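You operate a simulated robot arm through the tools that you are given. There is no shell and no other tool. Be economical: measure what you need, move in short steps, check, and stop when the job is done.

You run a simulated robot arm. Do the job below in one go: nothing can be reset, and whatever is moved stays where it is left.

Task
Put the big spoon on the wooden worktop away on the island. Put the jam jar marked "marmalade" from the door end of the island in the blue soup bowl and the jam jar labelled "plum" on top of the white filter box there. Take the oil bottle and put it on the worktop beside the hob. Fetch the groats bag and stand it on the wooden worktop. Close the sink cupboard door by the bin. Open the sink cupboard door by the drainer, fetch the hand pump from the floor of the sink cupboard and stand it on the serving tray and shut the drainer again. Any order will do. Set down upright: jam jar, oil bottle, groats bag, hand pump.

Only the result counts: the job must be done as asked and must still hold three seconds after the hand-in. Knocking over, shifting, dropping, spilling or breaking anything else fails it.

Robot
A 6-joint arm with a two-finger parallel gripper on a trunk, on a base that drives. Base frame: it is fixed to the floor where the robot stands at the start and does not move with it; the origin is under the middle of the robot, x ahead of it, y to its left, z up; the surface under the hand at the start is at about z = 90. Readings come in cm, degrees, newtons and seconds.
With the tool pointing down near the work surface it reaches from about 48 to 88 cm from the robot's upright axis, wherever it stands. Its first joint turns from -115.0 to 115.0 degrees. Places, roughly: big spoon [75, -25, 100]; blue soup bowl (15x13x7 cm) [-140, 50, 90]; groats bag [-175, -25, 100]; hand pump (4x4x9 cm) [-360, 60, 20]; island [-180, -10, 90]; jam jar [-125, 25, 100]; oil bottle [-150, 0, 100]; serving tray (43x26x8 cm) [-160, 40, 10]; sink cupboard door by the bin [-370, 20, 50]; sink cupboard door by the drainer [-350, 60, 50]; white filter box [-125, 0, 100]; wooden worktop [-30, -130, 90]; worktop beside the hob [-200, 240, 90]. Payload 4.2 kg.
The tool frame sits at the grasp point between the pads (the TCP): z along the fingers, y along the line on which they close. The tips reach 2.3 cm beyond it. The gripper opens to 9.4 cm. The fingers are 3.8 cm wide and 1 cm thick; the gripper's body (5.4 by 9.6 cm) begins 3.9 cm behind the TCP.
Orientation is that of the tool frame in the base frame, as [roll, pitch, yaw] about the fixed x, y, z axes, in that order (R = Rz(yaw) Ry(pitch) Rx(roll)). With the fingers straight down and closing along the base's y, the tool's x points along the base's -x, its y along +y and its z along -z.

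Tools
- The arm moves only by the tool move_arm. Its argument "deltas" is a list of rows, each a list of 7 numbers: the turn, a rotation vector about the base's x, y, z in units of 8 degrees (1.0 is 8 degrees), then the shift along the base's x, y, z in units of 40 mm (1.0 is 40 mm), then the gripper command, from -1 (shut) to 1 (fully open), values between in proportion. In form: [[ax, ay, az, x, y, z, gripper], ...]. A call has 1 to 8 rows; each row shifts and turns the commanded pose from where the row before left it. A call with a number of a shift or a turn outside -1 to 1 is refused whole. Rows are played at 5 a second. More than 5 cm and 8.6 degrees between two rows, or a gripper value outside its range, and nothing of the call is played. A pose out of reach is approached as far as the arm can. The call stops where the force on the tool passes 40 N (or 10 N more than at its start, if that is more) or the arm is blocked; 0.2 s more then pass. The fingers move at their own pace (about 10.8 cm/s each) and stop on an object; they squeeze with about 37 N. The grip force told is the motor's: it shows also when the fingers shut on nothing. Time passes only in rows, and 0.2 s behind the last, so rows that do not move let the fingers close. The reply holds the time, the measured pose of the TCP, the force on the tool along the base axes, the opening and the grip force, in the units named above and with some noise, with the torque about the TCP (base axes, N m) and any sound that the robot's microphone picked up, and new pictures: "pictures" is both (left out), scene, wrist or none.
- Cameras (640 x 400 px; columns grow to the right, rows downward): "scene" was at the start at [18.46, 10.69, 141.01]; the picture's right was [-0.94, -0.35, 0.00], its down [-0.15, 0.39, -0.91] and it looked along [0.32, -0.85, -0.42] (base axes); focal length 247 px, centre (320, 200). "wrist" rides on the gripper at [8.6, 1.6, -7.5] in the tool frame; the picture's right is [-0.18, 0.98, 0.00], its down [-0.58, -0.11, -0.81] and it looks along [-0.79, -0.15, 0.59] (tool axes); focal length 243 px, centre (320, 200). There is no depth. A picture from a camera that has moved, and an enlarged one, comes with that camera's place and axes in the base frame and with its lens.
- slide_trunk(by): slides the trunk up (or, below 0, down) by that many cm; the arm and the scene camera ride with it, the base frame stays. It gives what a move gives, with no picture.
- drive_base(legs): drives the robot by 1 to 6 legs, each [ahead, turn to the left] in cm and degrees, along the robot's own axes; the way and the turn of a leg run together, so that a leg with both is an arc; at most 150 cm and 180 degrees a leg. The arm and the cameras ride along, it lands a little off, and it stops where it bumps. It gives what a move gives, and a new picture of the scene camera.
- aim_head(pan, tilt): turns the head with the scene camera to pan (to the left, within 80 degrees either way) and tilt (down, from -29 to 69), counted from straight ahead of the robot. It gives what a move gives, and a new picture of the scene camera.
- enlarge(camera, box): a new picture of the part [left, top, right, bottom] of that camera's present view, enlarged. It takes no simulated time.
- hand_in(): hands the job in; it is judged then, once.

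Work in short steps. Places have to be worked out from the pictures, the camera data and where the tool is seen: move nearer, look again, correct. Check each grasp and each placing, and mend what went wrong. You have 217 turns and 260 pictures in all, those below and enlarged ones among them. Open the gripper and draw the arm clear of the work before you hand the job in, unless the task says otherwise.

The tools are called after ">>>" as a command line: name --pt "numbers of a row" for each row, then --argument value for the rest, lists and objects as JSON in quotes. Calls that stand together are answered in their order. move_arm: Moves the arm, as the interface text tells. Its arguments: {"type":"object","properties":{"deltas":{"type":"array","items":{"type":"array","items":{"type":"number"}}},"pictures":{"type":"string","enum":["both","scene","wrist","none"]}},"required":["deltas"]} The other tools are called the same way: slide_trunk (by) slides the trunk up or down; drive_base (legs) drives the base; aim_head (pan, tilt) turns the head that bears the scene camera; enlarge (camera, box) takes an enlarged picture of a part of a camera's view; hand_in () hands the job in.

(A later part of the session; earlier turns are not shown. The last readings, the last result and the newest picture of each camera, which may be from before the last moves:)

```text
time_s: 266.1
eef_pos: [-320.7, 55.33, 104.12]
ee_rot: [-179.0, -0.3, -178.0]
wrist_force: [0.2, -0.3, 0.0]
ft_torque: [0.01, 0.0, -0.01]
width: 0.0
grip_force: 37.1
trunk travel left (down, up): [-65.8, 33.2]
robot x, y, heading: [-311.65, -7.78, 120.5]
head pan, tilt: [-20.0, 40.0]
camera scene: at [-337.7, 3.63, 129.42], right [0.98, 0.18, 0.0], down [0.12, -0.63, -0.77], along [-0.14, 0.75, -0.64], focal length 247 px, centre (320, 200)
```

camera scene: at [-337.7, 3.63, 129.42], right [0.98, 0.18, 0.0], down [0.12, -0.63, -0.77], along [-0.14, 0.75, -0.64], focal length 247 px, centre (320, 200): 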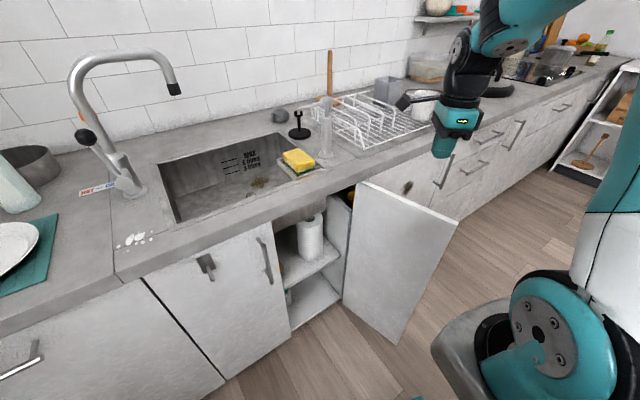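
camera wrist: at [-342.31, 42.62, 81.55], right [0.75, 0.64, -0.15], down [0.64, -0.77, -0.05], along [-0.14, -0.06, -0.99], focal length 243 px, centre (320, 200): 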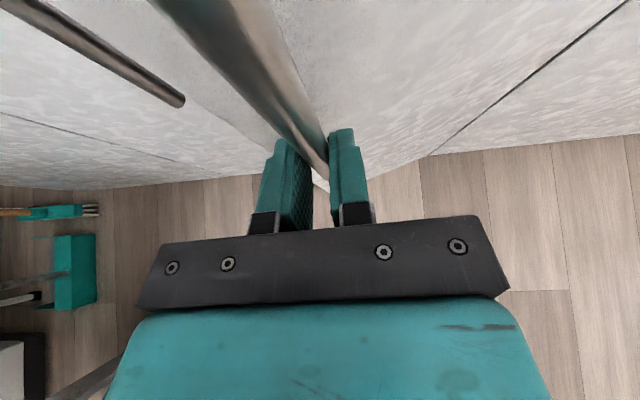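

>>> enlarge --camera "scene" --box '[250, 190, 370, 340]'

```text
2.67 times, centred on (310, 265) of scene
camera zoom: at [-337.7, 3.63, 129.42], right [0.98, 0.18, 0.0], down [0.12, -0.63, -0.77], along [-0.14, 0.75, -0.64], focal length 659 px, centre (347, 27)
```

zoom: 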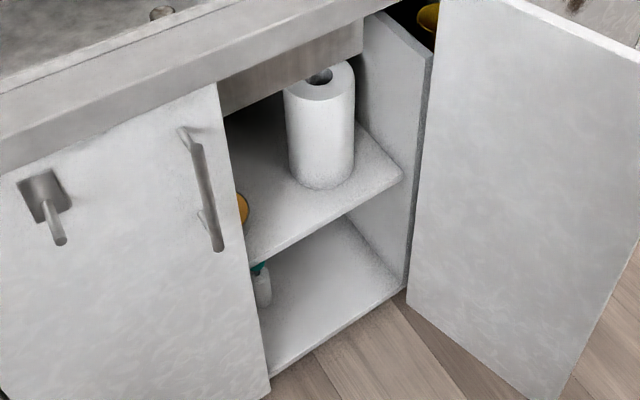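

I can see the pump, grey with a teal top, on the cupboard floor at about [-362,57], floor z≈18. I'll bring the hand in front of the opening, turn it to point at 150°, and tilt it 60°.

>>> move_arm --pt "0 0 -0.8 -0.82 -0.67 0 -1" --pt "0 0 -0.8 -0.82 -0.67 0 -1" --pt "0 0 -0.8 -0.82 -0.67 0 -1" --pt "0 0 -0.8 -0.82 -0.67 0 -1" --pt "0 0 -0.8 -0.82 -0.67 0 -1" --pictures "none"

>>> move_arm --pt "0.47 0.814 0 -0.16 0.12 0 0" --pt "0.47 0.814 0 -0.16 0.12 0 0" --pt "0.47 0.814 0 -0.16 0.12 0 0" --pt "0.47 0.814 0 -0.16 0.12 0 0" --pt "0.47 0.814 0 -0.16 0.12 0 0" --pt "0.47 0.814 0 -0.16 0.12 0 0" --pt "0.47 0.814 0 -0.16 0.12 0 0" --pt "0.47 0.814 0 -0.16 0.12 0 0" --pictures "scene"

```text
time_s: 267.3
eef_pos: [-337.12, 41.7, 103.8]
ee_rot: [-179.0, -0.3, 149.9]
wrist_force: [-0.1, 0.4, 0.2]
ft_torque: [0.01, 0.02, 0.01]
width: 0.01
grip_force: 37.1
trunk travel left (down, up): [-65.8, 33.2]
robot x, y, heading: [-311.75, -7.95, 120.5]
head pan, tilt: [-20.0, 40.0]
```

```text
time_s: 269.1
eef_pos: [-342.25, 45.86, 104.31]
ee_rot: [-178.7, -60.5, 149.9]
wrist_force: [0.4, -0.7, -0.2]
ft_torque: [0.0, -0.02, -0.03]
width: 4.7
grip_force: 0.0
trunk travel left (down, up): [-65.8, 33.2]
robot x, y, heading: [-311.86, -7.73, 120.6]
head pan, tilt: [-20.0, 40.0]
camera scene: at [-337.69, 3.59, 129.43], right [0.98, 0.18, 0.0], down [0.12, -0.63, -0.77], along [-0.14, 0.75, -0.64], focal length 247 px, centre (320, 200)
```

scene: 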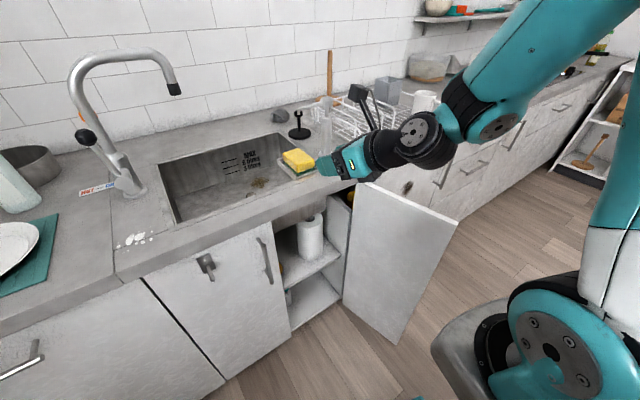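

Pose reached. Before lowering I'll check where the elbow is relative to the open door.

>>> aim_head --pan -55 --tilt 30

```text
time_s: 270.1
eef_pos: [-342.18, 45.78, 104.24]
ee_rot: [-178.7, -60.4, 150.1]
wrist_force: [0.4, 0.5, -0.1]
ft_torque: [-0.02, 0.01, 0.0]
width: 4.71
grip_force: 0.1
trunk travel left (down, up): [-65.8, 33.2]
robot x, y, heading: [-311.77, -7.96, 120.6]
head pan, tilt: [-55.0, 30.0]
camera scene: at [-332.4, 3.49, 130.95], right [0.91, -0.41, 0.0], down [-0.21, -0.46, -0.87], along [0.36, 0.79, -0.5], focal length 247 px, centre (320, 200)
```

scene: 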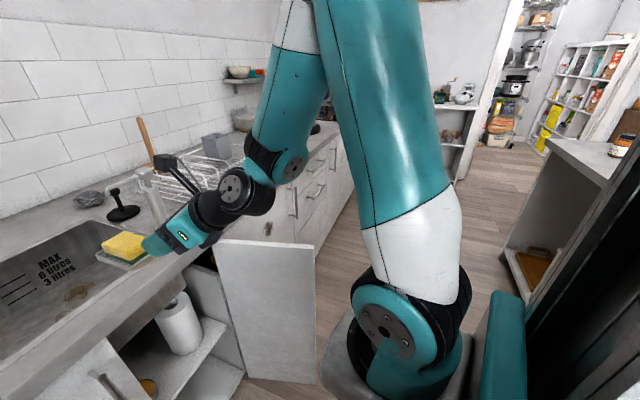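

The forearm hangs steeply inside the gap, clear of the door. I'll lower the trunk in stages.

>>> slide_trunk --by -35

>>> aim_head --pan -40 --tilt 40

```text
time_s: 273.5
eef_pos: [-342.21, 45.9, 69.33]
ee_rot: [-178.9, -60.3, 149.9]
wrist_force: [0.4, -0.4, -0.2]
ft_torque: [-0.01, 0.01, -0.02]
width: 4.69
grip_force: 0.0
trunk travel left (down, up): [-30.8, 68.2]
robot x, y, heading: [-311.48, -7.69, 120.4]
head pan, tilt: [-55.0, 30.0]
```

```text
time_s: 274.3
eef_pos: [-342.23, 45.81, 69.27]
ee_rot: [-178.7, -60.3, 149.9]
wrist_force: [1.1, 0.8, -0.7]
ft_torque: [0.0, -0.01, -0.02]
width: 4.71
grip_force: 0.1
trunk travel left (down, up): [-30.8, 68.2]
robot x, y, heading: [-311.89, -7.93, 120.5]
head pan, tilt: [-40.0, 40.0]
camera scene: at [-334.74, 3.65, 94.42], right [0.99, -0.17, 0.0], down [-0.11, -0.63, -0.77], along [0.13, 0.76, -0.64], focal length 247 px, centre (320, 200)
```

scene: 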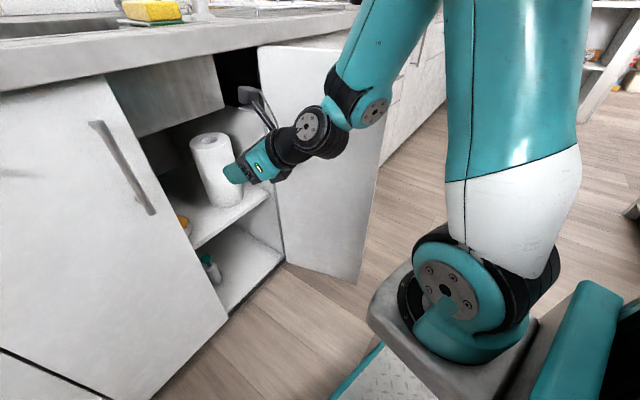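

Good clearance, and the pump is visible now. I'll lower the trunk 29 cm more and measure the pump.

>>> slide_trunk --by -29

>>> aim_head --pan -35 --tilt 32

>>> enlarge --camera "scene" --box '[100, 80, 340, 260]'

```text
time_s: 277.2
eef_pos: [-342.21, 45.83, 40.29]
ee_rot: [-178.9, -60.4, 149.8]
wrist_force: [-0.5, 0.1, 0.6]
ft_torque: [0.01, -0.01, -0.02]
width: 4.69
grip_force: 0.1
trunk travel left (down, up): [-1.8, 97.2]
robot x, y, heading: [-311.6, -7.93, 120.2]
head pan, tilt: [-40.0, 40.0]
```

```text
time_s: 277.9
eef_pos: [-342.11, 45.73, 40.21]
ee_rot: [-178.8, -60.3, 149.9]
wrist_force: [0.0, -0.4, 0.2]
ft_torque: [0.02, -0.01, 0.01]
width: 4.69
grip_force: 0.0
trunk travel left (down, up): [-1.8, 97.2]
robot x, y, heading: [-311.33, -7.51, 120.4]
head pan, tilt: [-35.0, 32.0]
camera scene: at [-335.44, 4.19, 66.64], right [1.0, -0.08, 0.0], down [-0.04, -0.53, -0.85], along [0.07, 0.85, -0.53], focal length 247 px, centre (320, 200)
```

scene: 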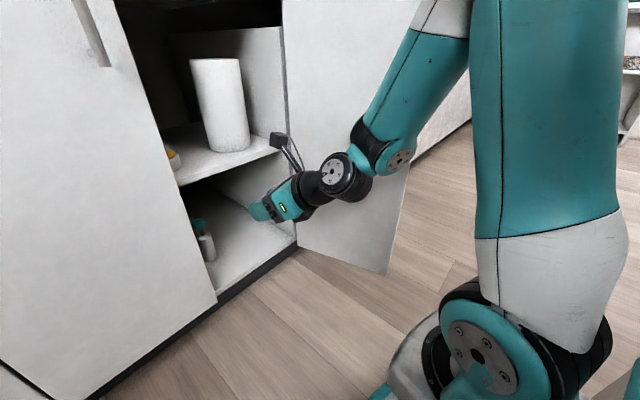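

```text
2.22 times, centred on (220, 170) of scene
camera zoom: at [-335.44, 4.19, 66.64], right [1.0, -0.08, 0.0], down [-0.04, -0.53, -0.85], along [0.07, 0.85, -0.53], focal length 549 px, centre (542, 267)
```

zoom: 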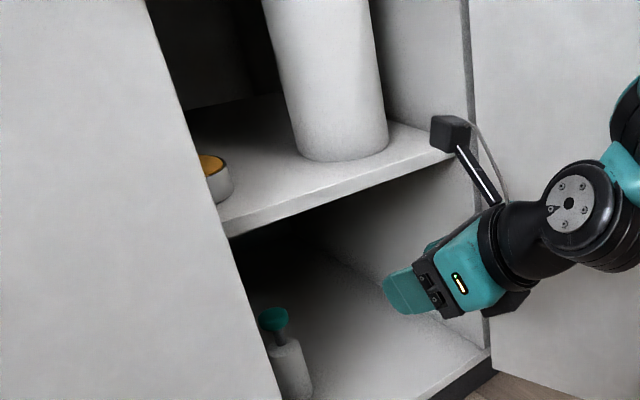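

The pump is at about [-361.8,56.4] and stands on the floor at z≈17, with the shelf underside at z≈45. I'll lower the hand to z≈24 in front of the opening.

>>> move_arm --pt "0 0 0 0 0 -1 0.3" --pt "0 0 0 0 0 -1 0.3" --pt "0 0 0 0 0 -1 0.3" --pt "0 0 0 0 0 -1 0.3"

```text
time_s: 278.9
eef_pos: [-342.62, 46.68, 24.33]
ee_rot: [-178.8, -60.4, 149.9]
wrist_force: [0.7, -0.2, 0.2]
ft_torque: [-0.02, 0.03, 0.04]
width: 6.13
grip_force: 0.1
out of reach, approached as far as the arm can: row 1, 2
trunk travel left (down, up): [-1.8, 97.2]
robot x, y, heading: [-311.53, -7.89, 120.6]
head pan, tilt: [-35.0, 32.0]
camera scene: at [-335.44, 4.19, 66.65], right [1.0, -0.08, 0.0], down [-0.04, -0.53, -0.85], along [0.07, 0.85, -0.53], focal length 247 px, centre (320, 200)
camera wrist: at [-339.95, 47.12, 35.59], right [0.56, 0.81, -0.17], down [0.81, -0.58, -0.11], along [-0.18, -0.08, -0.98], focal length 243 px, centre (320, 200)
```

scene: 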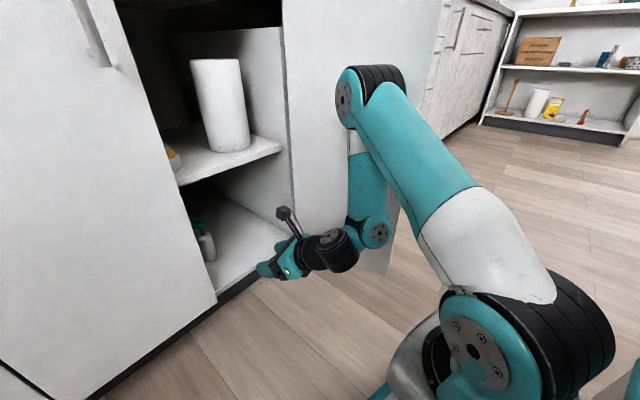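
wrist: 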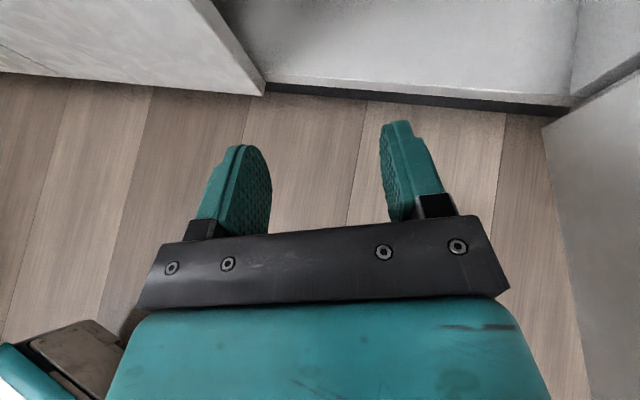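

The bin door's edge at [-356.9,47.1] leaves a tight left side, so I'll point the hand at ~163° for more clearance and realign with the pump.

>>> move_arm --pt "0 0 0.8 0.18 0.42 0 0.3" --pt "0 0 0.8 0.18 0.42 0 0.3" --pt "0 0 0 0 0 0 0.3"

```text
time_s: 279.7
eef_pos: [-341.37, 50.23, 24.2]
ee_rot: [-178.9, -60.3, 162.8]
wrist_force: [0.5, -0.1, 0.1]
ft_torque: [-0.03, 0.02, 0.01]
width: 6.12
grip_force: 0.1
trunk travel left (down, up): [-1.8, 97.2]
robot x, y, heading: [-311.57, -7.58, 120.4]
head pan, tilt: [-35.0, 32.0]
camera scene: at [-335.44, 4.19, 66.64], right [1.0, -0.08, 0.0], down [-0.04, -0.53, -0.85], along [0.07, 0.85, -0.53], focal length 247 px, centre (320, 200)
camera wrist: at [-338.78, 51.13, 35.49], right [0.36, 0.92, -0.17], down [0.92, -0.38, -0.11], along [-0.16, -0.12, -0.98], focal length 243 px, centre (320, 200)
```

scene: 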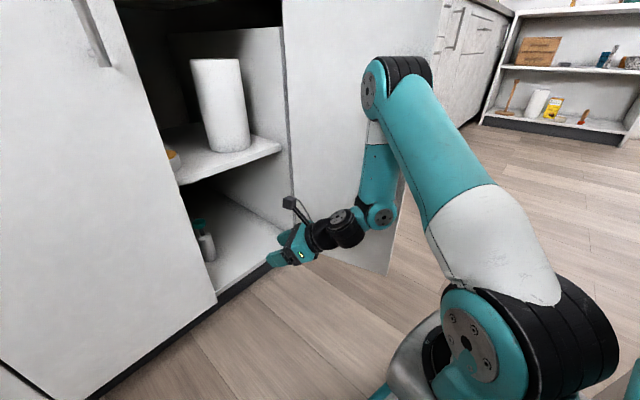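
wrist: 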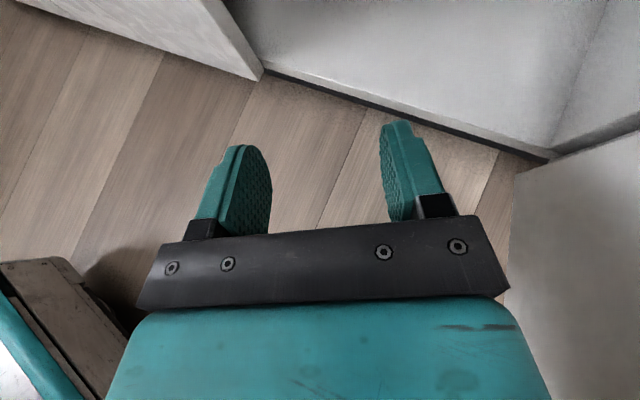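

Aligned. I'll advance about 11 cm into the opening and look with the wrist camera.

>>> move_arm --pt "0 0 0 -0.9 0.28 0 0.3" --pt "0 0 0 -0.9 0.28 0 0.3" --pt "0 0 0 -0.9 0.28 0 0.3"

```text
time_s: 280.5
eef_pos: [-352.33, 53.55, 24.36]
ee_rot: [-178.8, -60.4, 162.7]
wrist_force: [-0.8, 0.6, -0.2]
ft_torque: [-0.02, 0.02, 0.02]
width: 6.09
grip_force: 0.0
trunk travel left (down, up): [-1.8, 97.2]
robot x, y, heading: [-311.71, -7.63, 120.5]
head pan, tilt: [-35.0, 32.0]
camera scene: at [-335.44, 4.19, 66.64], right [1.0, -0.08, 0.0], down [-0.04, -0.53, -0.85], along [0.07, 0.85, -0.53], focal length 247 px, centre (320, 200)
camera wrist: at [-349.66, 54.57, 35.59], right [0.36, 0.92, -0.17], down [0.92, -0.38, -0.11], along [-0.16, -0.12, -0.98], focal length 243 px, centre (320, 200)
```

scene: 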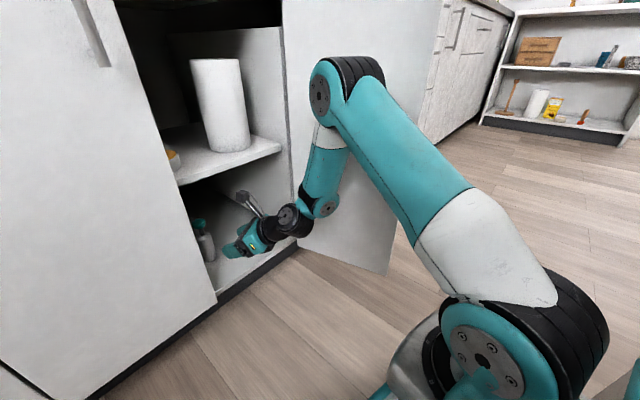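
wrist: 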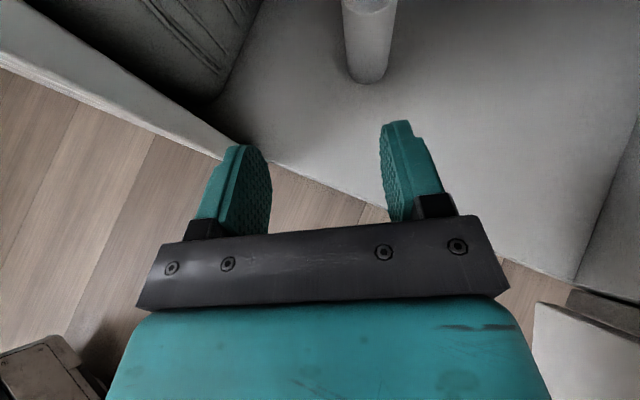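

The pump's base is at about [-361.2,59.8], 3.3 cm right of the hand's axis. I'll shift right, lower slightly and advance to it.

>>> move_arm --pt "0 0 0 0.25 0.79 0 0.5" --pt "0 0 0 0 0 -0.55 0.5" --pt "0 0 0 -0.75 0.23 0 0.5" --pictures "wrist"

```text
time_s: 281.3
eef_pos: [-354.15, 57.54, 22.27]
ee_rot: [-178.9, -60.3, 162.8]
wrist_force: [-0.9, -0.5, -0.7]
ft_torque: [0.02, 0.02, -0.03]
width: 7.04
grip_force: 0.0
trunk travel left (down, up): [-1.8, 97.2]
robot x, y, heading: [-311.78, -7.55, 120.4]
head pan, tilt: [-35.0, 32.0]
camera wrist: at [-351.57, 58.54, 33.39], right [0.36, 0.92, -0.17], down [0.92, -0.38, -0.11], along [-0.16, -0.12, -0.98], focal length 243 px, centre (320, 200)
```

wrist: 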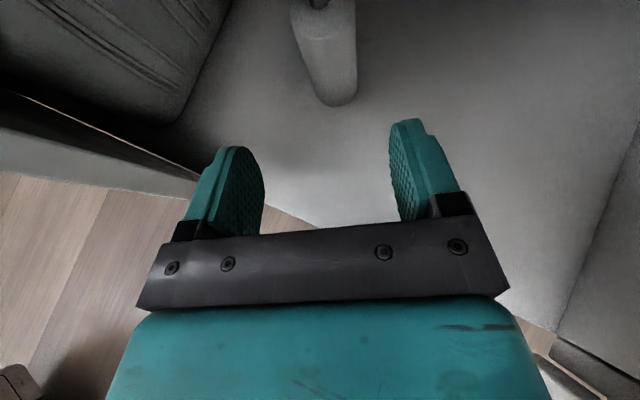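

>>> move_arm --pt "0 0 0 -0.4 0.28 0 0.5" --pt "0 0 0 -0.6 0.19 0 0.5" --pt "0 0 0 -0.6 0.19 0 0.5" --pictures "wrist"

```text
time_s: 282.1
eef_pos: [-360.55, 60.37, 22.18]
ee_rot: [-178.8, -60.2, 162.8]
wrist_force: [0.1, 0.2, 0.7]
ft_torque: [-0.02, 0.02, 0.02]
width: 7.05
grip_force: 0.1
trunk travel left (down, up): [-1.8, 97.2]
robot x, y, heading: [-311.93, -7.94, 120.6]
head pan, tilt: [-35.0, 32.0]
camera wrist: at [-357.94, 61.39, 33.32], right [0.36, 0.92, -0.17], down [0.92, -0.38, -0.11], along [-0.16, -0.12, -0.98], focal length 243 px, centre (320, 200)
```

wrist: 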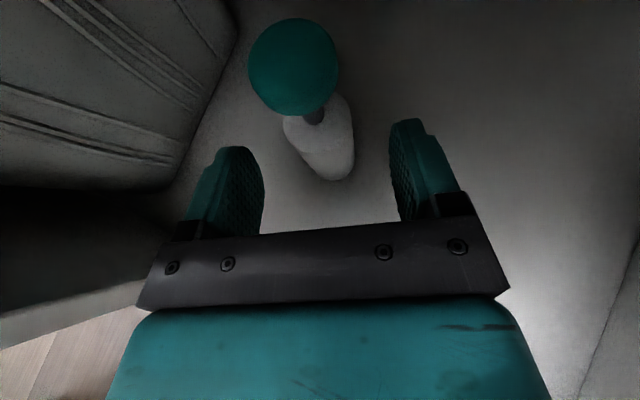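

The pump is between the fingers, 2 cm ahead of the grasp point. I'll advance 1.6 cm and close.

>>> move_arm --pt "0 0 0 -0.38 0.12 0 0.5" --pt "0 0 0 0 0 0 0" --pt "0 0 0 0 0 0 -1" --pt "0 0 0 0 0 0 -1" --pt "0 0 0 0 0 0 -1" --pictures "wrist"

```text
time_s: 283.3
eef_pos: [-362.09, 60.71, 22.08]
ee_rot: [-178.8, -60.3, 162.8]
wrist_force: [1.3, 0.5, 0.4]
ft_torque: [0.02, -0.02, 0.03]
width: 0.01
grip_force: 36.6
trunk travel left (down, up): [-1.8, 97.2]
robot x, y, heading: [-311.23, -8.19, 120.6]
head pan, tilt: [-35.0, 32.0]
camera wrist: at [-359.47, 61.7, 33.2], right [0.36, 0.92, -0.17], down [0.92, -0.38, -0.11], along [-0.16, -0.12, -0.98], focal length 243 px, centre (320, 200)
```

wrist: 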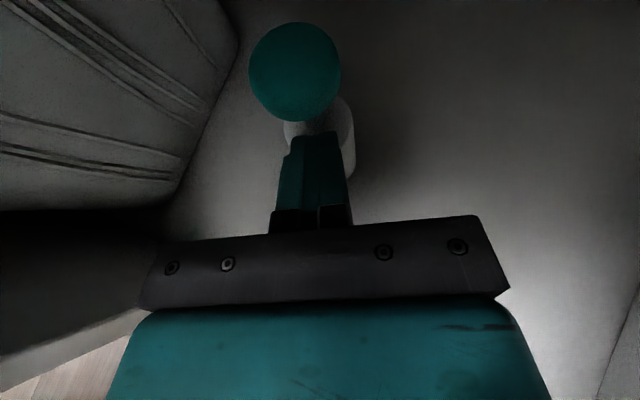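

The fingers closed short of the pump and squeezed it ~2 cm forward. It still stands, now at about [-364.9,61.7]. I'll open, advance 3.3 cm and try again.

>>> move_arm --pt "0 0 0 0 0 0 0.4" --pt "0 0 0 0 0 0 0.4" --pt "0 0 0 -0.2 0.08 0 0.4" --pt "0 0 0 -0.3 0.1 0 0.4" --pt "0 0 0 -0.3 0.1 0 0.4" --pictures "wrist"

```text
time_s: 284.5
eef_pos: [-365.36, 61.84, 22.13]
ee_rot: [-178.8, -60.3, 162.7]
wrist_force: [-0.4, 0.9, 0.1]
ft_torque: [-0.01, 0.01, -0.02]
width: 6.56
grip_force: 0.1
trunk travel left (down, up): [-1.8, 97.2]
robot x, y, heading: [-311.59, -7.73, 120.5]
head pan, tilt: [-35.0, 32.0]
camera wrist: at [-362.72, 62.99, 33.26], right [0.36, 0.92, -0.17], down [0.92, -0.38, -0.1], along [-0.16, -0.12, -0.98], focal length 243 px, centre (320, 200)
```

wrist: 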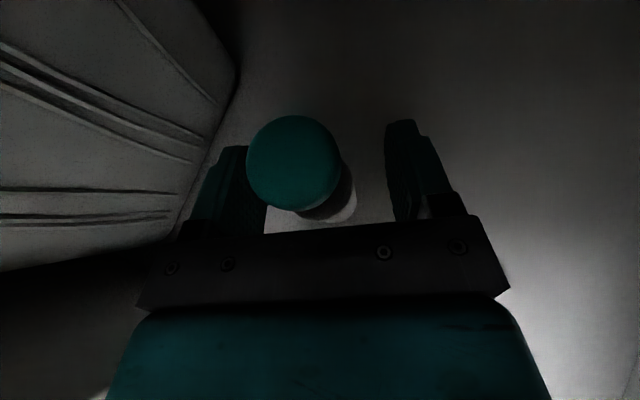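

The pump is exactly at the grasp point now. Closing.

>>> move_arm --pt "0 0 0 0 0 0 0" --pt "0 0 0 0 0 0 -1" --pt "0 0 0 0 0 0 -1" --pt "0 0 0 0 0 0 -1" --pictures "wrist"

```text
time_s: 285.5
eef_pos: [-365.32, 61.9, 22.0]
ee_rot: [-178.7, -60.4, 162.8]
wrist_force: [0.1, -0.3, -0.3]
ft_torque: [0.02, -0.01, -0.02]
width: 3.88
grip_force: 36.8
trunk travel left (down, up): [-1.8, 97.2]
robot x, y, heading: [-311.51, -7.79, 120.7]
head pan, tilt: [-35.0, 32.0]
camera wrist: at [-362.72, 62.98, 33.28], right [0.36, 0.92, -0.17], down [0.92, -0.38, -0.11], along [-0.16, -0.12, -0.98], focal length 243 px, centre (320, 200)
```

wrist: 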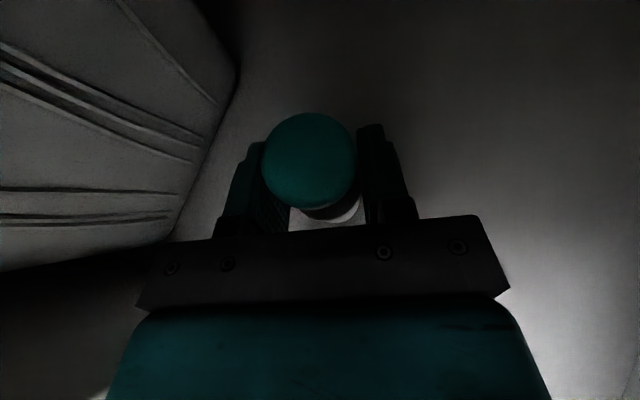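

Gripped at 3.88 cm. I'll lift it slightly and withdraw along the way I came.

>>> move_arm --pt "0 0 0 0 0 0.5 -1" --pt "0 0 0 0.8 -0.25 0 -1" --pt "0 0 0 0.8 -0.25 0 -1" --pt "0 0 0 0.8 -0.25 0 -1" --pt "0 0 0 0.8 -0.25 0 -1" --pt "0 0 0 0.2 -0.8 0 -1" --pt "0 0 0 0.8 -0.25 0 -1" --pt "0 0 0 0.8 -0.25 0 -1"

```text
time_s: 287.3
eef_pos: [-345.34, 52.49, 24.56]
ee_rot: [-179.0, -60.4, 162.8]
wrist_force: [0.5, -0.4, -1.4]
ft_torque: [0.01, 0.0, 0.0]
width: 3.84
grip_force: 37.1
trunk travel left (down, up): [-1.8, 97.2]
robot x, y, heading: [-311.47, -8.19, 120.5]
head pan, tilt: [-35.0, 32.0]
camera scene: at [-335.45, 4.19, 66.64], right [1.0, -0.08, 0.0], down [-0.04, -0.53, -0.85], along [0.07, 0.85, -0.53], focal length 247 px, centre (320, 200)
camera wrist: at [-342.8, 53.51, 35.74], right [0.36, 0.92, -0.17], down [0.92, -0.38, -0.11], along [-0.16, -0.12, -0.98], focal length 243 px, centre (320, 200)
```

scene: 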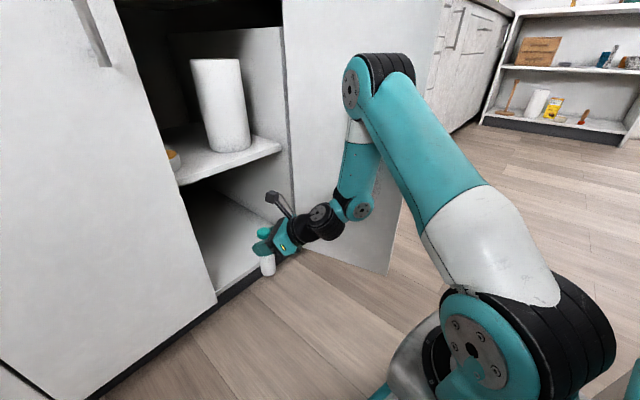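
wrist: 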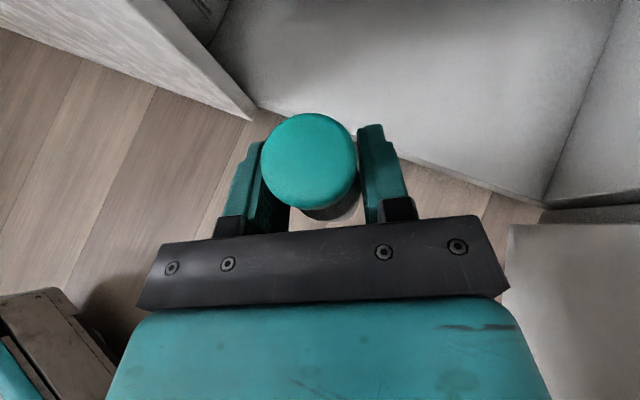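

The pump is out of the cupboard, held upright. I'll draw it clear of the counter line while rising, then raise the trunk.

>>> move_arm --pt "0 0 0 0.2 -0.4 0.7 -1" --pt "0 0 0 0.2 -0.45 0.8 -1" --pt "0 0 0 0.2 -0.45 0.8 -1" --pt "0 0 0 0.15 -0.4 0.8 -1" --pt "0 0 0 0 0 0.8 -1" --pictures "none"

>>> slide_trunk --by 40

>>> slide_trunk --by 20

>>> aim_head --pan -30 --tilt 40

```text
time_s: 288.5
eef_pos: [-342.45, 45.9, 39.87]
ee_rot: [-178.7, -60.4, 162.6]
wrist_force: [-0.6, 0.4, -0.2]
ft_torque: [-0.02, -0.02, 0.0]
width: 3.84
grip_force: 37.3
trunk travel left (down, up): [-1.8, 97.2]
robot x, y, heading: [-311.64, -7.92, 120.5]
head pan, tilt: [-35.0, 32.0]
```

```text
time_s: 292.3
eef_pos: [-342.47, 45.97, 79.84]
ee_rot: [-178.8, -60.3, 162.8]
wrist_force: [0.0, 0.4, -0.4]
ft_torque: [0.0, -0.01, 0.03]
width: 3.84
grip_force: 37.2
trunk travel left (down, up): [-41.8, 57.2]
robot x, y, heading: [-311.75, -7.72, 120.6]
head pan, tilt: [-35.0, 32.0]
```

```text
time_s: 294.5
eef_pos: [-342.43, 46.02, 99.81]
ee_rot: [-178.8, -60.3, 162.8]
wrist_force: [-0.8, 0.1, -0.7]
ft_torque: [-0.02, -0.01, 0.0]
width: 3.86
grip_force: 36.9
trunk travel left (down, up): [-61.8, 37.2]
robot x, y, heading: [-311.78, -7.55, 120.4]
head pan, tilt: [-35.0, 32.0]
```

```text
time_s: 295.2
eef_pos: [-342.42, 45.9, 99.9]
ee_rot: [-178.8, -60.3, 162.8]
wrist_force: [-0.6, -0.4, -0.9]
ft_torque: [0.03, 0.04, 0.01]
width: 3.88
grip_force: 37.2
trunk travel left (down, up): [-61.8, 37.2]
robot x, y, heading: [-311.32, -7.41, 120.4]
head pan, tilt: [-30.0, 40.0]
camera scene: at [-336.22, 3.77, 125.42], right [1.0, 0.01, 0.0], down [0.01, -0.64, -0.77], along [-0.01, 0.77, -0.64], focal length 247 px, centre (320, 200)
```

scene: 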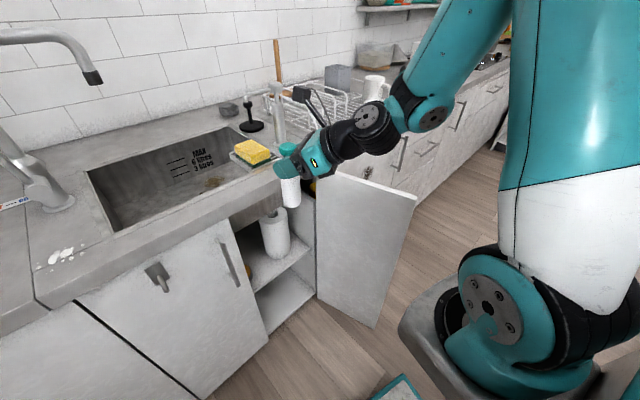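

The pump is held upright. I'll turn to face along the aisle and drive back to the island's far side near the tray.

>>> drive_base --legs '[[0, -75], [146, 0]]'

>>> aim_head --pan -70 --tilt 40

```text
time_s: 305.7
eef_pos: [-167.52, 143.23, 99.89]
ee_rot: [-178.7, -60.3, 89.2]
wrist_force: [1.3, -0.4, -1.1]
ft_torque: [0.01, -0.02, 0.0]
width: 3.87
grip_force: 37.1
trunk travel left (down, up): [-61.8, 37.2]
robot x, y, heading: [-210.7, 98.69, 46.9]
head pan, tilt: [-30.0, 40.0]
camera scene: at [-206.0, 125.19, 125.42], right [0.29, -0.96, 0.0], down [-0.61, -0.19, -0.77], along [0.73, 0.22, -0.64], focal length 247 px, centre (320, 200)
```

scene: 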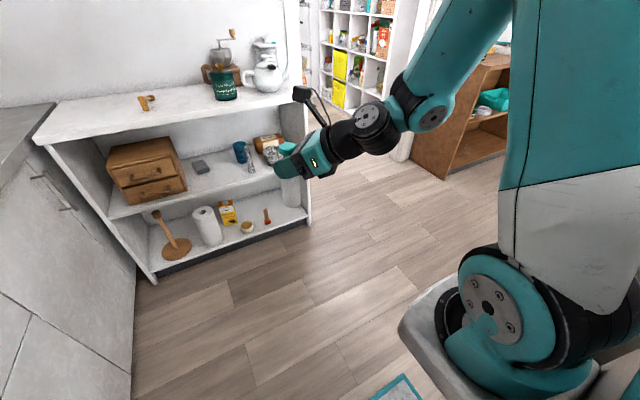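

```text
time_s: 306.8
eef_pos: [-167.55, 143.31, 99.82]
ee_rot: [-178.8, -60.3, 89.3]
wrist_force: [0.1, 0.5, -0.9]
ft_torque: [0.01, 0.0, 0.03]
width: 3.85
grip_force: 37.1
trunk travel left (down, up): [-61.8, 37.2]
robot x, y, heading: [-210.22, 98.66, 46.9]
head pan, tilt: [-70.0, 40.0]
camera scene: at [-206.31, 119.39, 125.42], right [-0.39, -0.92, 0.0], down [-0.59, 0.25, -0.77], along [0.71, -0.3, -0.64], focal length 247 px, centre (320, 200)
```

scene: 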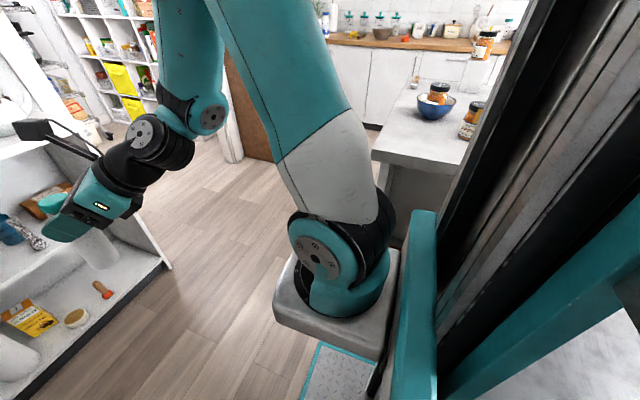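

I'll raise the trunk a bit so the pump clears things on the island, then turn to face the island's open side.

>>> slide_trunk --by 18

>>> drive_base --legs '[[0, -92]]'

>>> aim_head --pan 0 --tilt 55

```text
time_s: 308.8
eef_pos: [-167.47, 143.29, 117.9]
ee_rot: [-178.8, -60.2, 89.1]
wrist_force: [-0.3, 0.0, -1.7]
ft_torque: [0.0, 0.02, 0.01]
width: 3.84
grip_force: 36.9
trunk travel left (down, up): [-79.8, 19.2]
robot x, y, heading: [-210.55, 98.62, 47.0]
head pan, tilt: [-70.0, 40.0]
```

```text
time_s: 313.0
eef_pos: [-166.18, 54.96, 118.02]
ee_rot: [-178.8, -60.3, -1.6]
wrist_force: [-0.7, -0.7, -0.8]
ft_torque: [-0.01, 0.02, -0.02]
width: 3.87
grip_force: 37.0
trunk travel left (down, up): [-79.8, 19.2]
robot x, y, heading: [-209.9, 98.74, -43.8]
head pan, tilt: [-70.0, 40.0]
camera scene: at [-189.24, 94.02, 143.42], right [-0.91, 0.41, 0.0], down [0.26, 0.59, -0.77], along [-0.31, -0.7, -0.64], focal length 247 px, centre (320, 200)
```

scene: 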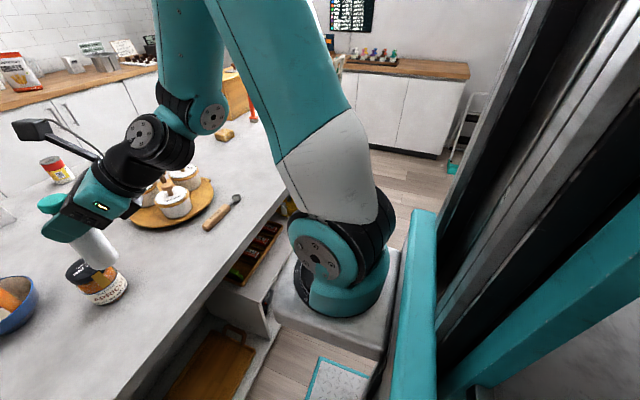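

```text
time_s: 314.4
eef_pos: [-166.18, 54.98, 117.9]
ee_rot: [-178.7, -60.3, -1.6]
wrist_force: [0.3, 0.4, -0.7]
ft_torque: [0.03, -0.04, 0.01]
width: 3.84
grip_force: 36.8
trunk travel left (down, up): [-79.8, 19.2]
robot x, y, heading: [-210.43, 98.52, -43.9]
head pan, tilt: [0.0, 55.0]
camera scene: at [-180.61, 96.79, 141.35], right [-0.69, -0.72, 0.0], down [-0.59, 0.57, -0.57], along [0.41, -0.4, -0.82], focal length 247 px, centre (320, 200)
```

scene: 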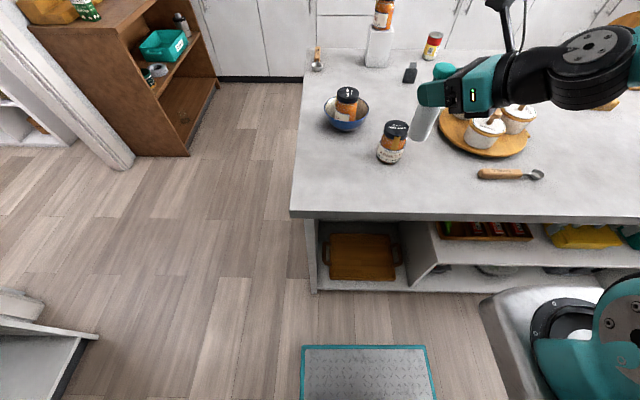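

I see the serving tray (wooden, with end handles) on the island's bottom shelf, centre about [-159,42], in an open bay. I'll back up 13 cm to get working room, then lower the head for a look.

>>> drive_base --legs '[[-13, 0]]'

>>> aim_head --pan -5 --tilt 45

```text
time_s: 315.7
eef_pos: [-175.72, 64.29, 117.9]
ee_rot: [-178.8, -60.3, -1.5]
wrist_force: [0.7, 0.2, -0.9]
ft_torque: [0.02, 0.01, -0.04]
width: 3.86
grip_force: 36.9
trunk travel left (down, up): [-79.8, 19.2]
robot x, y, heading: [-219.25, 107.49, -43.6]
head pan, tilt: [0.0, 55.0]
camera scene: at [-190.16, 106.02, 141.35], right [-0.69, -0.72, 0.0], down [-0.59, 0.57, -0.57], along [0.41, -0.4, -0.82], focal length 247 px, centre (320, 200)
```

scene: 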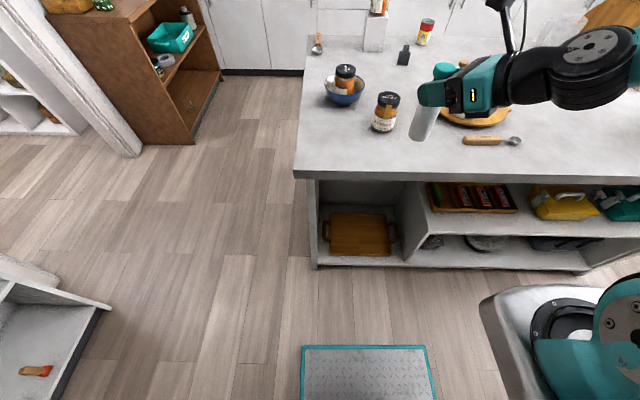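

```text
time_s: 316.4
eef_pos: [-175.61, 64.17, 117.84]
ee_rot: [-178.9, -60.2, -1.5]
wrist_force: [-0.7, 0.0, -0.8]
ft_torque: [0.0, -0.01, 0.03]
width: 3.84
grip_force: 37.4
trunk travel left (down, up): [-79.8, 19.2]
robot x, y, heading: [-220.14, 107.44, -43.8]
head pan, tilt: [-5.0, 45.0]
camera scene: at [-190.01, 104.89, 142.69], right [-0.75, -0.66, 0.0], down [-0.47, 0.53, -0.71], along [0.47, -0.53, -0.71], focal length 247 px, centre (320, 200)
```

scene: 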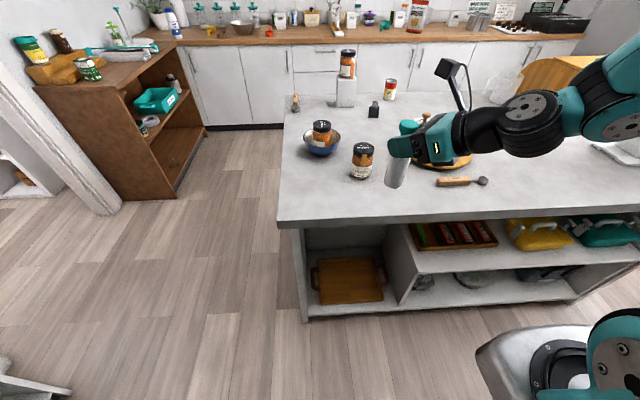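

I'll turn the hand to point at about -25° and bring it in line with the tray bay, still at height.

>>> move_arm --pt "0 0 -0.7 -0.3 0.2 0 -1" --pt "0 0 -0.7 -0.8 -0.4 0 -1" --pt "0 0 -0.7 -0.8 -0.5 0 -1" --pt "0 0 -0.8 -0.8 -0.5 0 -1" --pt "0 0 0 -0.6 -0.5 0 -1" --pictures "scene"

```text
time_s: 317.6
eef_pos: [-186.39, 54.32, 119.06]
ee_rot: [-178.8, -60.4, -24.7]
wrist_force: [0.2, -0.2, 0.0]
ft_torque: [0.0, 0.02, -0.01]
width: 3.85
grip_force: 36.9
out of reach, approached as far as the arm can: row 1, 2, 3, 4
trunk travel left (down, up): [-79.8, 19.2]
robot x, y, heading: [-219.88, 107.65, -43.7]
head pan, tilt: [-5.0, 45.0]
camera scene: at [-189.99, 104.92, 142.69], right [-0.75, -0.66, 0.0], down [-0.47, 0.53, -0.71], along [0.47, -0.53, -0.71], focal length 247 px, centre (320, 200)
```

scene: 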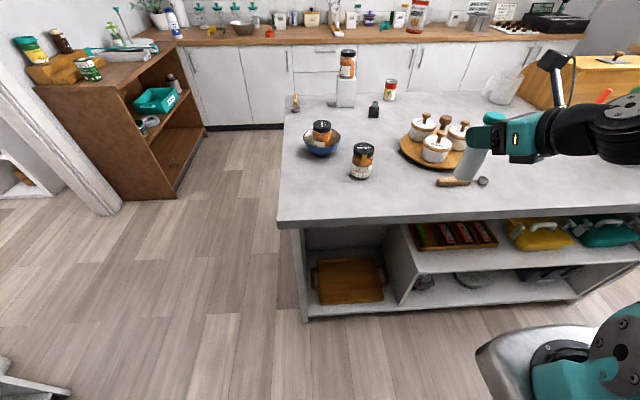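

The pump hangs about 3 cm outside the island's edge. I'll lower in stages.

>>> slide_trunk --by -40

>>> slide_trunk --by -38

>>> aim_head --pan -5 --tilt 25

>>> enlarge --camera "scene" --box '[240, 100, 540, 290]'

```text
time_s: 321.5
eef_pos: [-186.45, 54.24, 79.08]
ee_rot: [-178.8, -60.2, -24.6]
wrist_force: [0.3, 0.5, -0.7]
ft_torque: [-0.04, 0.01, 0.01]
width: 3.86
grip_force: 37.2
trunk travel left (down, up): [-39.8, 59.2]
robot x, y, heading: [-220.01, 107.58, -43.5]
head pan, tilt: [-5.0, 45.0]
```

```text
time_s: 325.1
eef_pos: [-186.48, 54.21, 41.18]
ee_rot: [-178.8, -60.3, -24.7]
wrist_force: [-0.6, 0.8, -1.3]
ft_torque: [-0.01, 0.02, 0.0]
width: 3.86
grip_force: 37.0
trunk travel left (down, up): [-1.8, 97.2]
robot x, y, heading: [-219.9, 107.64, -43.8]
head pan, tilt: [-5.0, 45.0]
```

```text
time_s: 326.0
eef_pos: [-186.38, 54.23, 41.21]
ee_rot: [-178.7, -60.2, -24.7]
wrist_force: [-0.3, -0.2, -0.8]
ft_torque: [0.01, 0.04, 0.01]
width: 3.84
grip_force: 36.8
trunk travel left (down, up): [-1.8, 97.2]
robot x, y, heading: [-219.52, 107.58, -43.7]
head pan, tilt: [-5.0, 25.0]
camera scene: at [-189.31, 104.08, 67.74], right [-0.75, -0.66, 0.0], down [-0.28, 0.32, -0.91], along [0.6, -0.68, -0.42], focal length 247 px, centre (320, 200)
```

scene: 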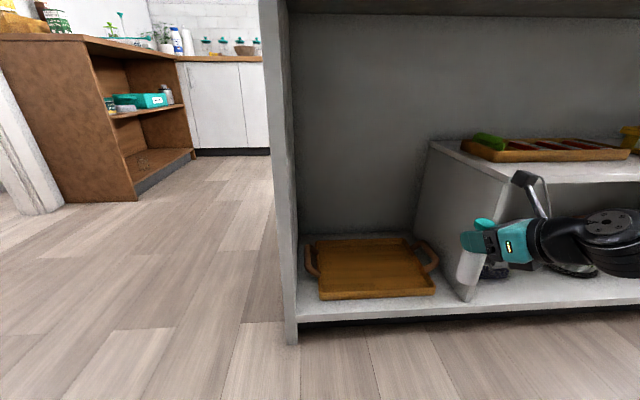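

```text
2.11 times, centred on (390, 195) of scene
camera zoom: at [-189.31, 104.08, 67.74], right [-0.75, -0.66, 0.0], down [-0.28, 0.32, -0.91], along [0.6, -0.68, -0.42], focal length 520 px, centre (173, 210)
```

zoom: 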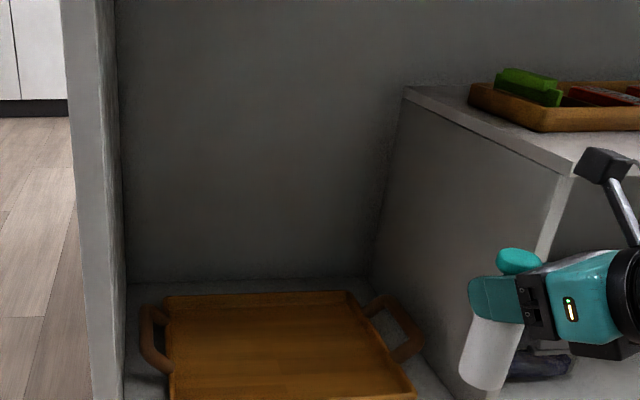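

The tray spans about a' -64…-102 and has a low front rim. The target is [-160.9,42.1], straight along the hand's pointing direction. I'll lower to z≈23 and advance partway.

>>> move_arm --pt "0 0 0 0.2 -0.1 -0.9 -1" --pt "0 0 0 0.2 -0.1 -0.9 -1" --pt "0 0 0 0.2 -0.1 -0.9 -1" --pt "0 0 0 0.2 -0.1 -0.9 -1" --pt "0 0 0 0.2 -0.1 -0.9 -1" --pt "0 0 0 0.8 -0.38 0 -1" --pictures "scene"

```text
time_s: 327.4
eef_pos: [-179.28, 50.76, 23.26]
ee_rot: [-178.9, -60.3, -24.7]
wrist_force: [-1.1, 0.2, -1.0]
ft_torque: [0.0, -0.01, 0.02]
width: 3.87
grip_force: 37.4
trunk travel left (down, up): [-1.8, 97.2]
robot x, y, heading: [-219.74, 107.56, -43.8]
head pan, tilt: [-5.0, 25.0]
camera scene: at [-189.31, 104.08, 67.75], right [-0.75, -0.66, 0.0], down [-0.28, 0.32, -0.91], along [0.6, -0.68, -0.42], focal length 247 px, centre (320, 200)
```

scene: 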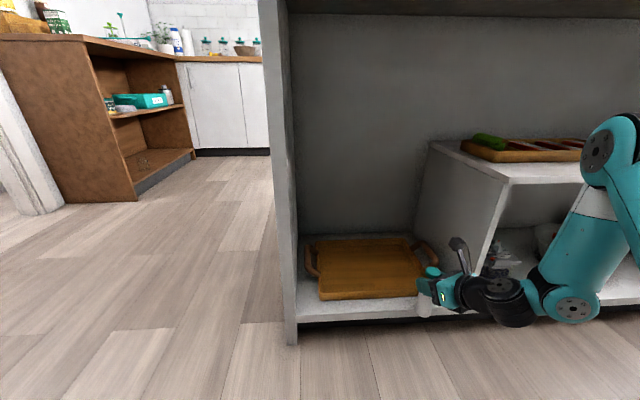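

>>> move_arm --pt "0 0 0 0.9 -0.43 0 -1" --pt "0 0 0 0.9 -0.43 0 -1" --pt "0 0 0 0.9 -0.43 0 -1" --pictures "both"

```text
time_s: 328.2
eef_pos: [-168.35, 45.45, 23.24]
ee_rot: [-178.6, -60.3, -24.9]
wrist_force: [-4.6, 4.6, 1.1]
ft_torque: [0.32, 0.32, 0.06]
width: 3.85
grip_force: 36.8
trunk travel left (down, up): [-1.8, 97.2]
robot x, y, heading: [-219.92, 107.79, -43.8]
head pan, tilt: [-5.0, 25.0]
camera scene: at [-189.31, 104.08, 67.76], right [-0.75, -0.66, 0.0], down [-0.28, 0.32, -0.91], along [0.6, -0.68, -0.42], focal length 247 px, centre (320, 200)
camera wrist: at [-171.14, 44.62, 34.48], right [-0.48, -0.86, -0.17], down [-0.86, 0.5, -0.1], along [0.18, 0.1, -0.98], focal length 243 px, centre (320, 200)
```

scene: 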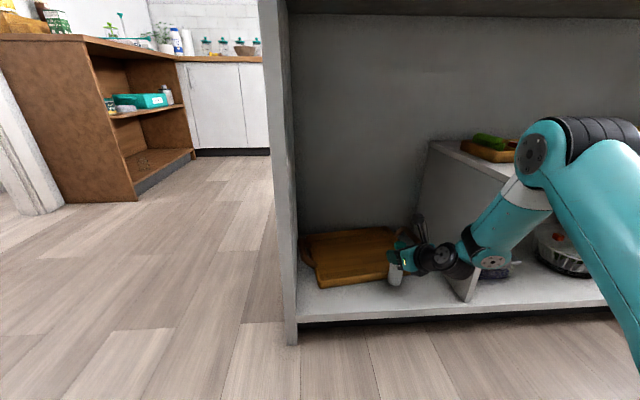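
wrist: 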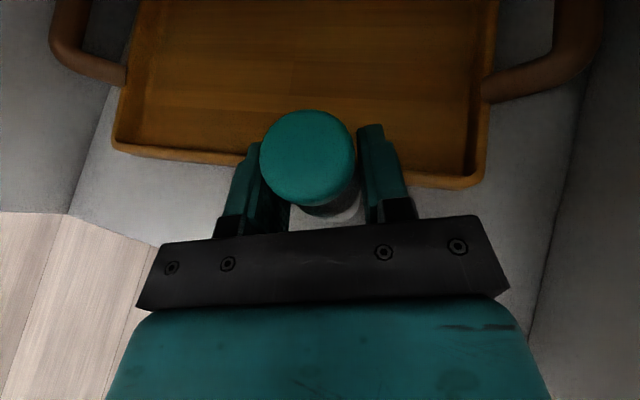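

The pump seems to have touched the tray rim and nudged the tray. I'll back off immediately and measure.

>>> move_arm --pt "0 0 0 -0.5 0.24 0 -1" --pt "0 0 0 -0.9 0.43 0 -1" --pt "0 0 0 -0.9 0.43 0.5 -1" --pictures "both"

>>> enlarge --camera "scene" --box '[280, 200, 480, 330]'

```text
time_s: 329.0
eef_pos: [-177.61, 50.04, 25.21]
ee_rot: [-178.8, -60.4, -24.5]
wrist_force: [-0.5, 0.3, -0.5]
ft_torque: [0.01, 0.03, 0.0]
width: 3.84
grip_force: 36.7
trunk travel left (down, up): [-1.8, 97.2]
robot x, y, heading: [-219.99, 107.14, -43.8]
head pan, tilt: [-5.0, 25.0]
camera scene: at [-189.29, 104.09, 67.75], right [-0.75, -0.66, 0.0], down [-0.28, 0.32, -0.91], along [0.6, -0.68, -0.42], focal length 247 px, centre (320, 200)
camera wrist: at [-180.28, 49.27, 36.42], right [-0.48, -0.86, -0.17], down [-0.86, 0.5, -0.11], along [0.18, 0.1, -0.98], focal length 243 px, centre (320, 200)
```

scene: 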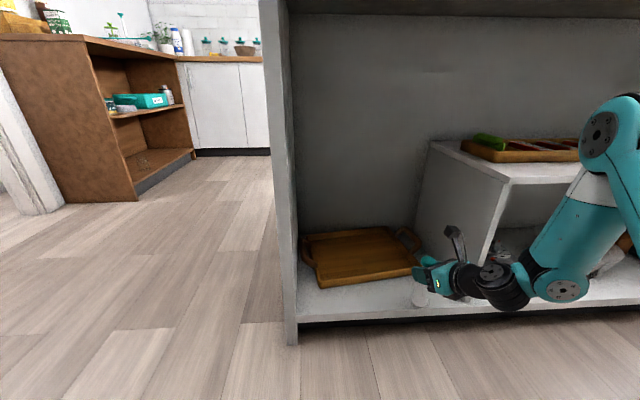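
wrist: 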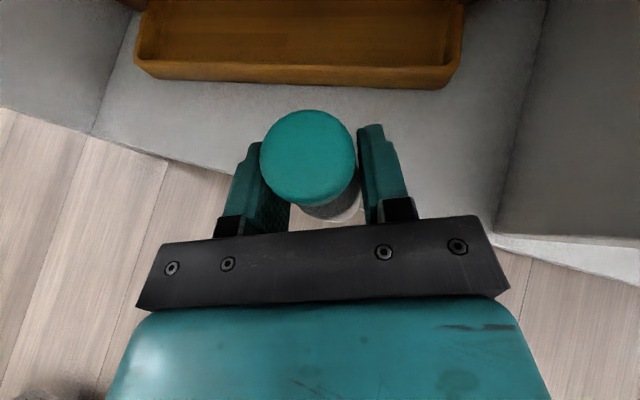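

```text
3.08 times, centred on (380, 265) of scene
camera zoom: at [-189.29, 104.09, 67.75], right [-0.75, -0.66, 0.0], down [-0.28, 0.32, -0.91], along [0.6, -0.68, -0.42], focal length 760 px, centre (135, 0)
```

zoom: 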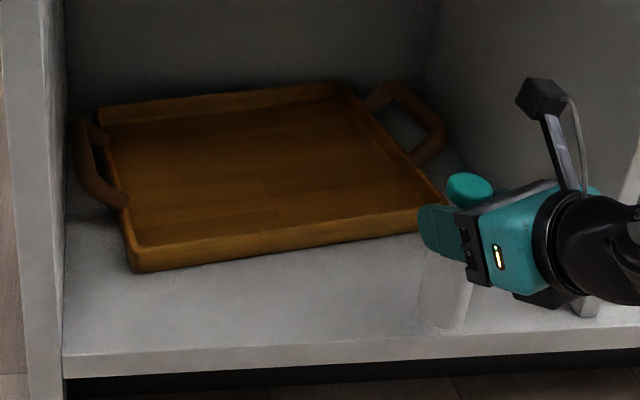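

The tray got pushed back about 5–9 cm, because the pump hangs 11.6 cm below the grasp point (lower than I assumed). I'll raise the pump well above the rim, move the base 8 cm closer, set the pump on the tray, and afterwards draw the tray gently back.

>>> move_arm --pt "0 0 0 0 0 1 -1" --pt "0 0 0 0 0 1 -1" --pt "0 0 0 0 0 0.3 -1" --pictures "none"

>>> drive_base --legs '[[8, 0]]'

```text
time_s: 329.8
eef_pos: [-177.92, 50.08, 34.41]
ee_rot: [-178.9, -60.3, -24.9]
wrist_force: [-0.2, -0.1, -0.4]
ft_torque: [-0.01, 0.03, -0.01]
width: 3.84
grip_force: 37.5
trunk travel left (down, up): [-1.8, 97.2]
robot x, y, heading: [-219.49, 107.46, -43.6]
head pan, tilt: [-5.0, 25.0]
```

```text
time_s: 330.8
eef_pos: [-172.16, 44.67, 34.52]
ee_rot: [-178.8, -60.3, -24.7]
wrist_force: [0.0, 0.1, -1.4]
ft_torque: [0.01, -0.01, 0.01]
width: 3.84
grip_force: 36.9
trunk travel left (down, up): [-1.8, 97.2]
robot x, y, heading: [-214.18, 101.72, -43.7]
head pan, tilt: [-5.0, 25.0]
camera scene: at [-183.64, 98.7, 67.75], right [-0.75, -0.66, 0.0], down [-0.28, 0.32, -0.91], along [0.6, -0.68, -0.42], focal length 247 px, centre (320, 200)
```

scene: 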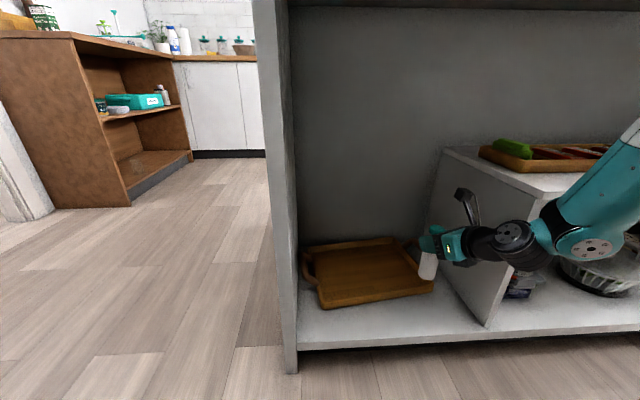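

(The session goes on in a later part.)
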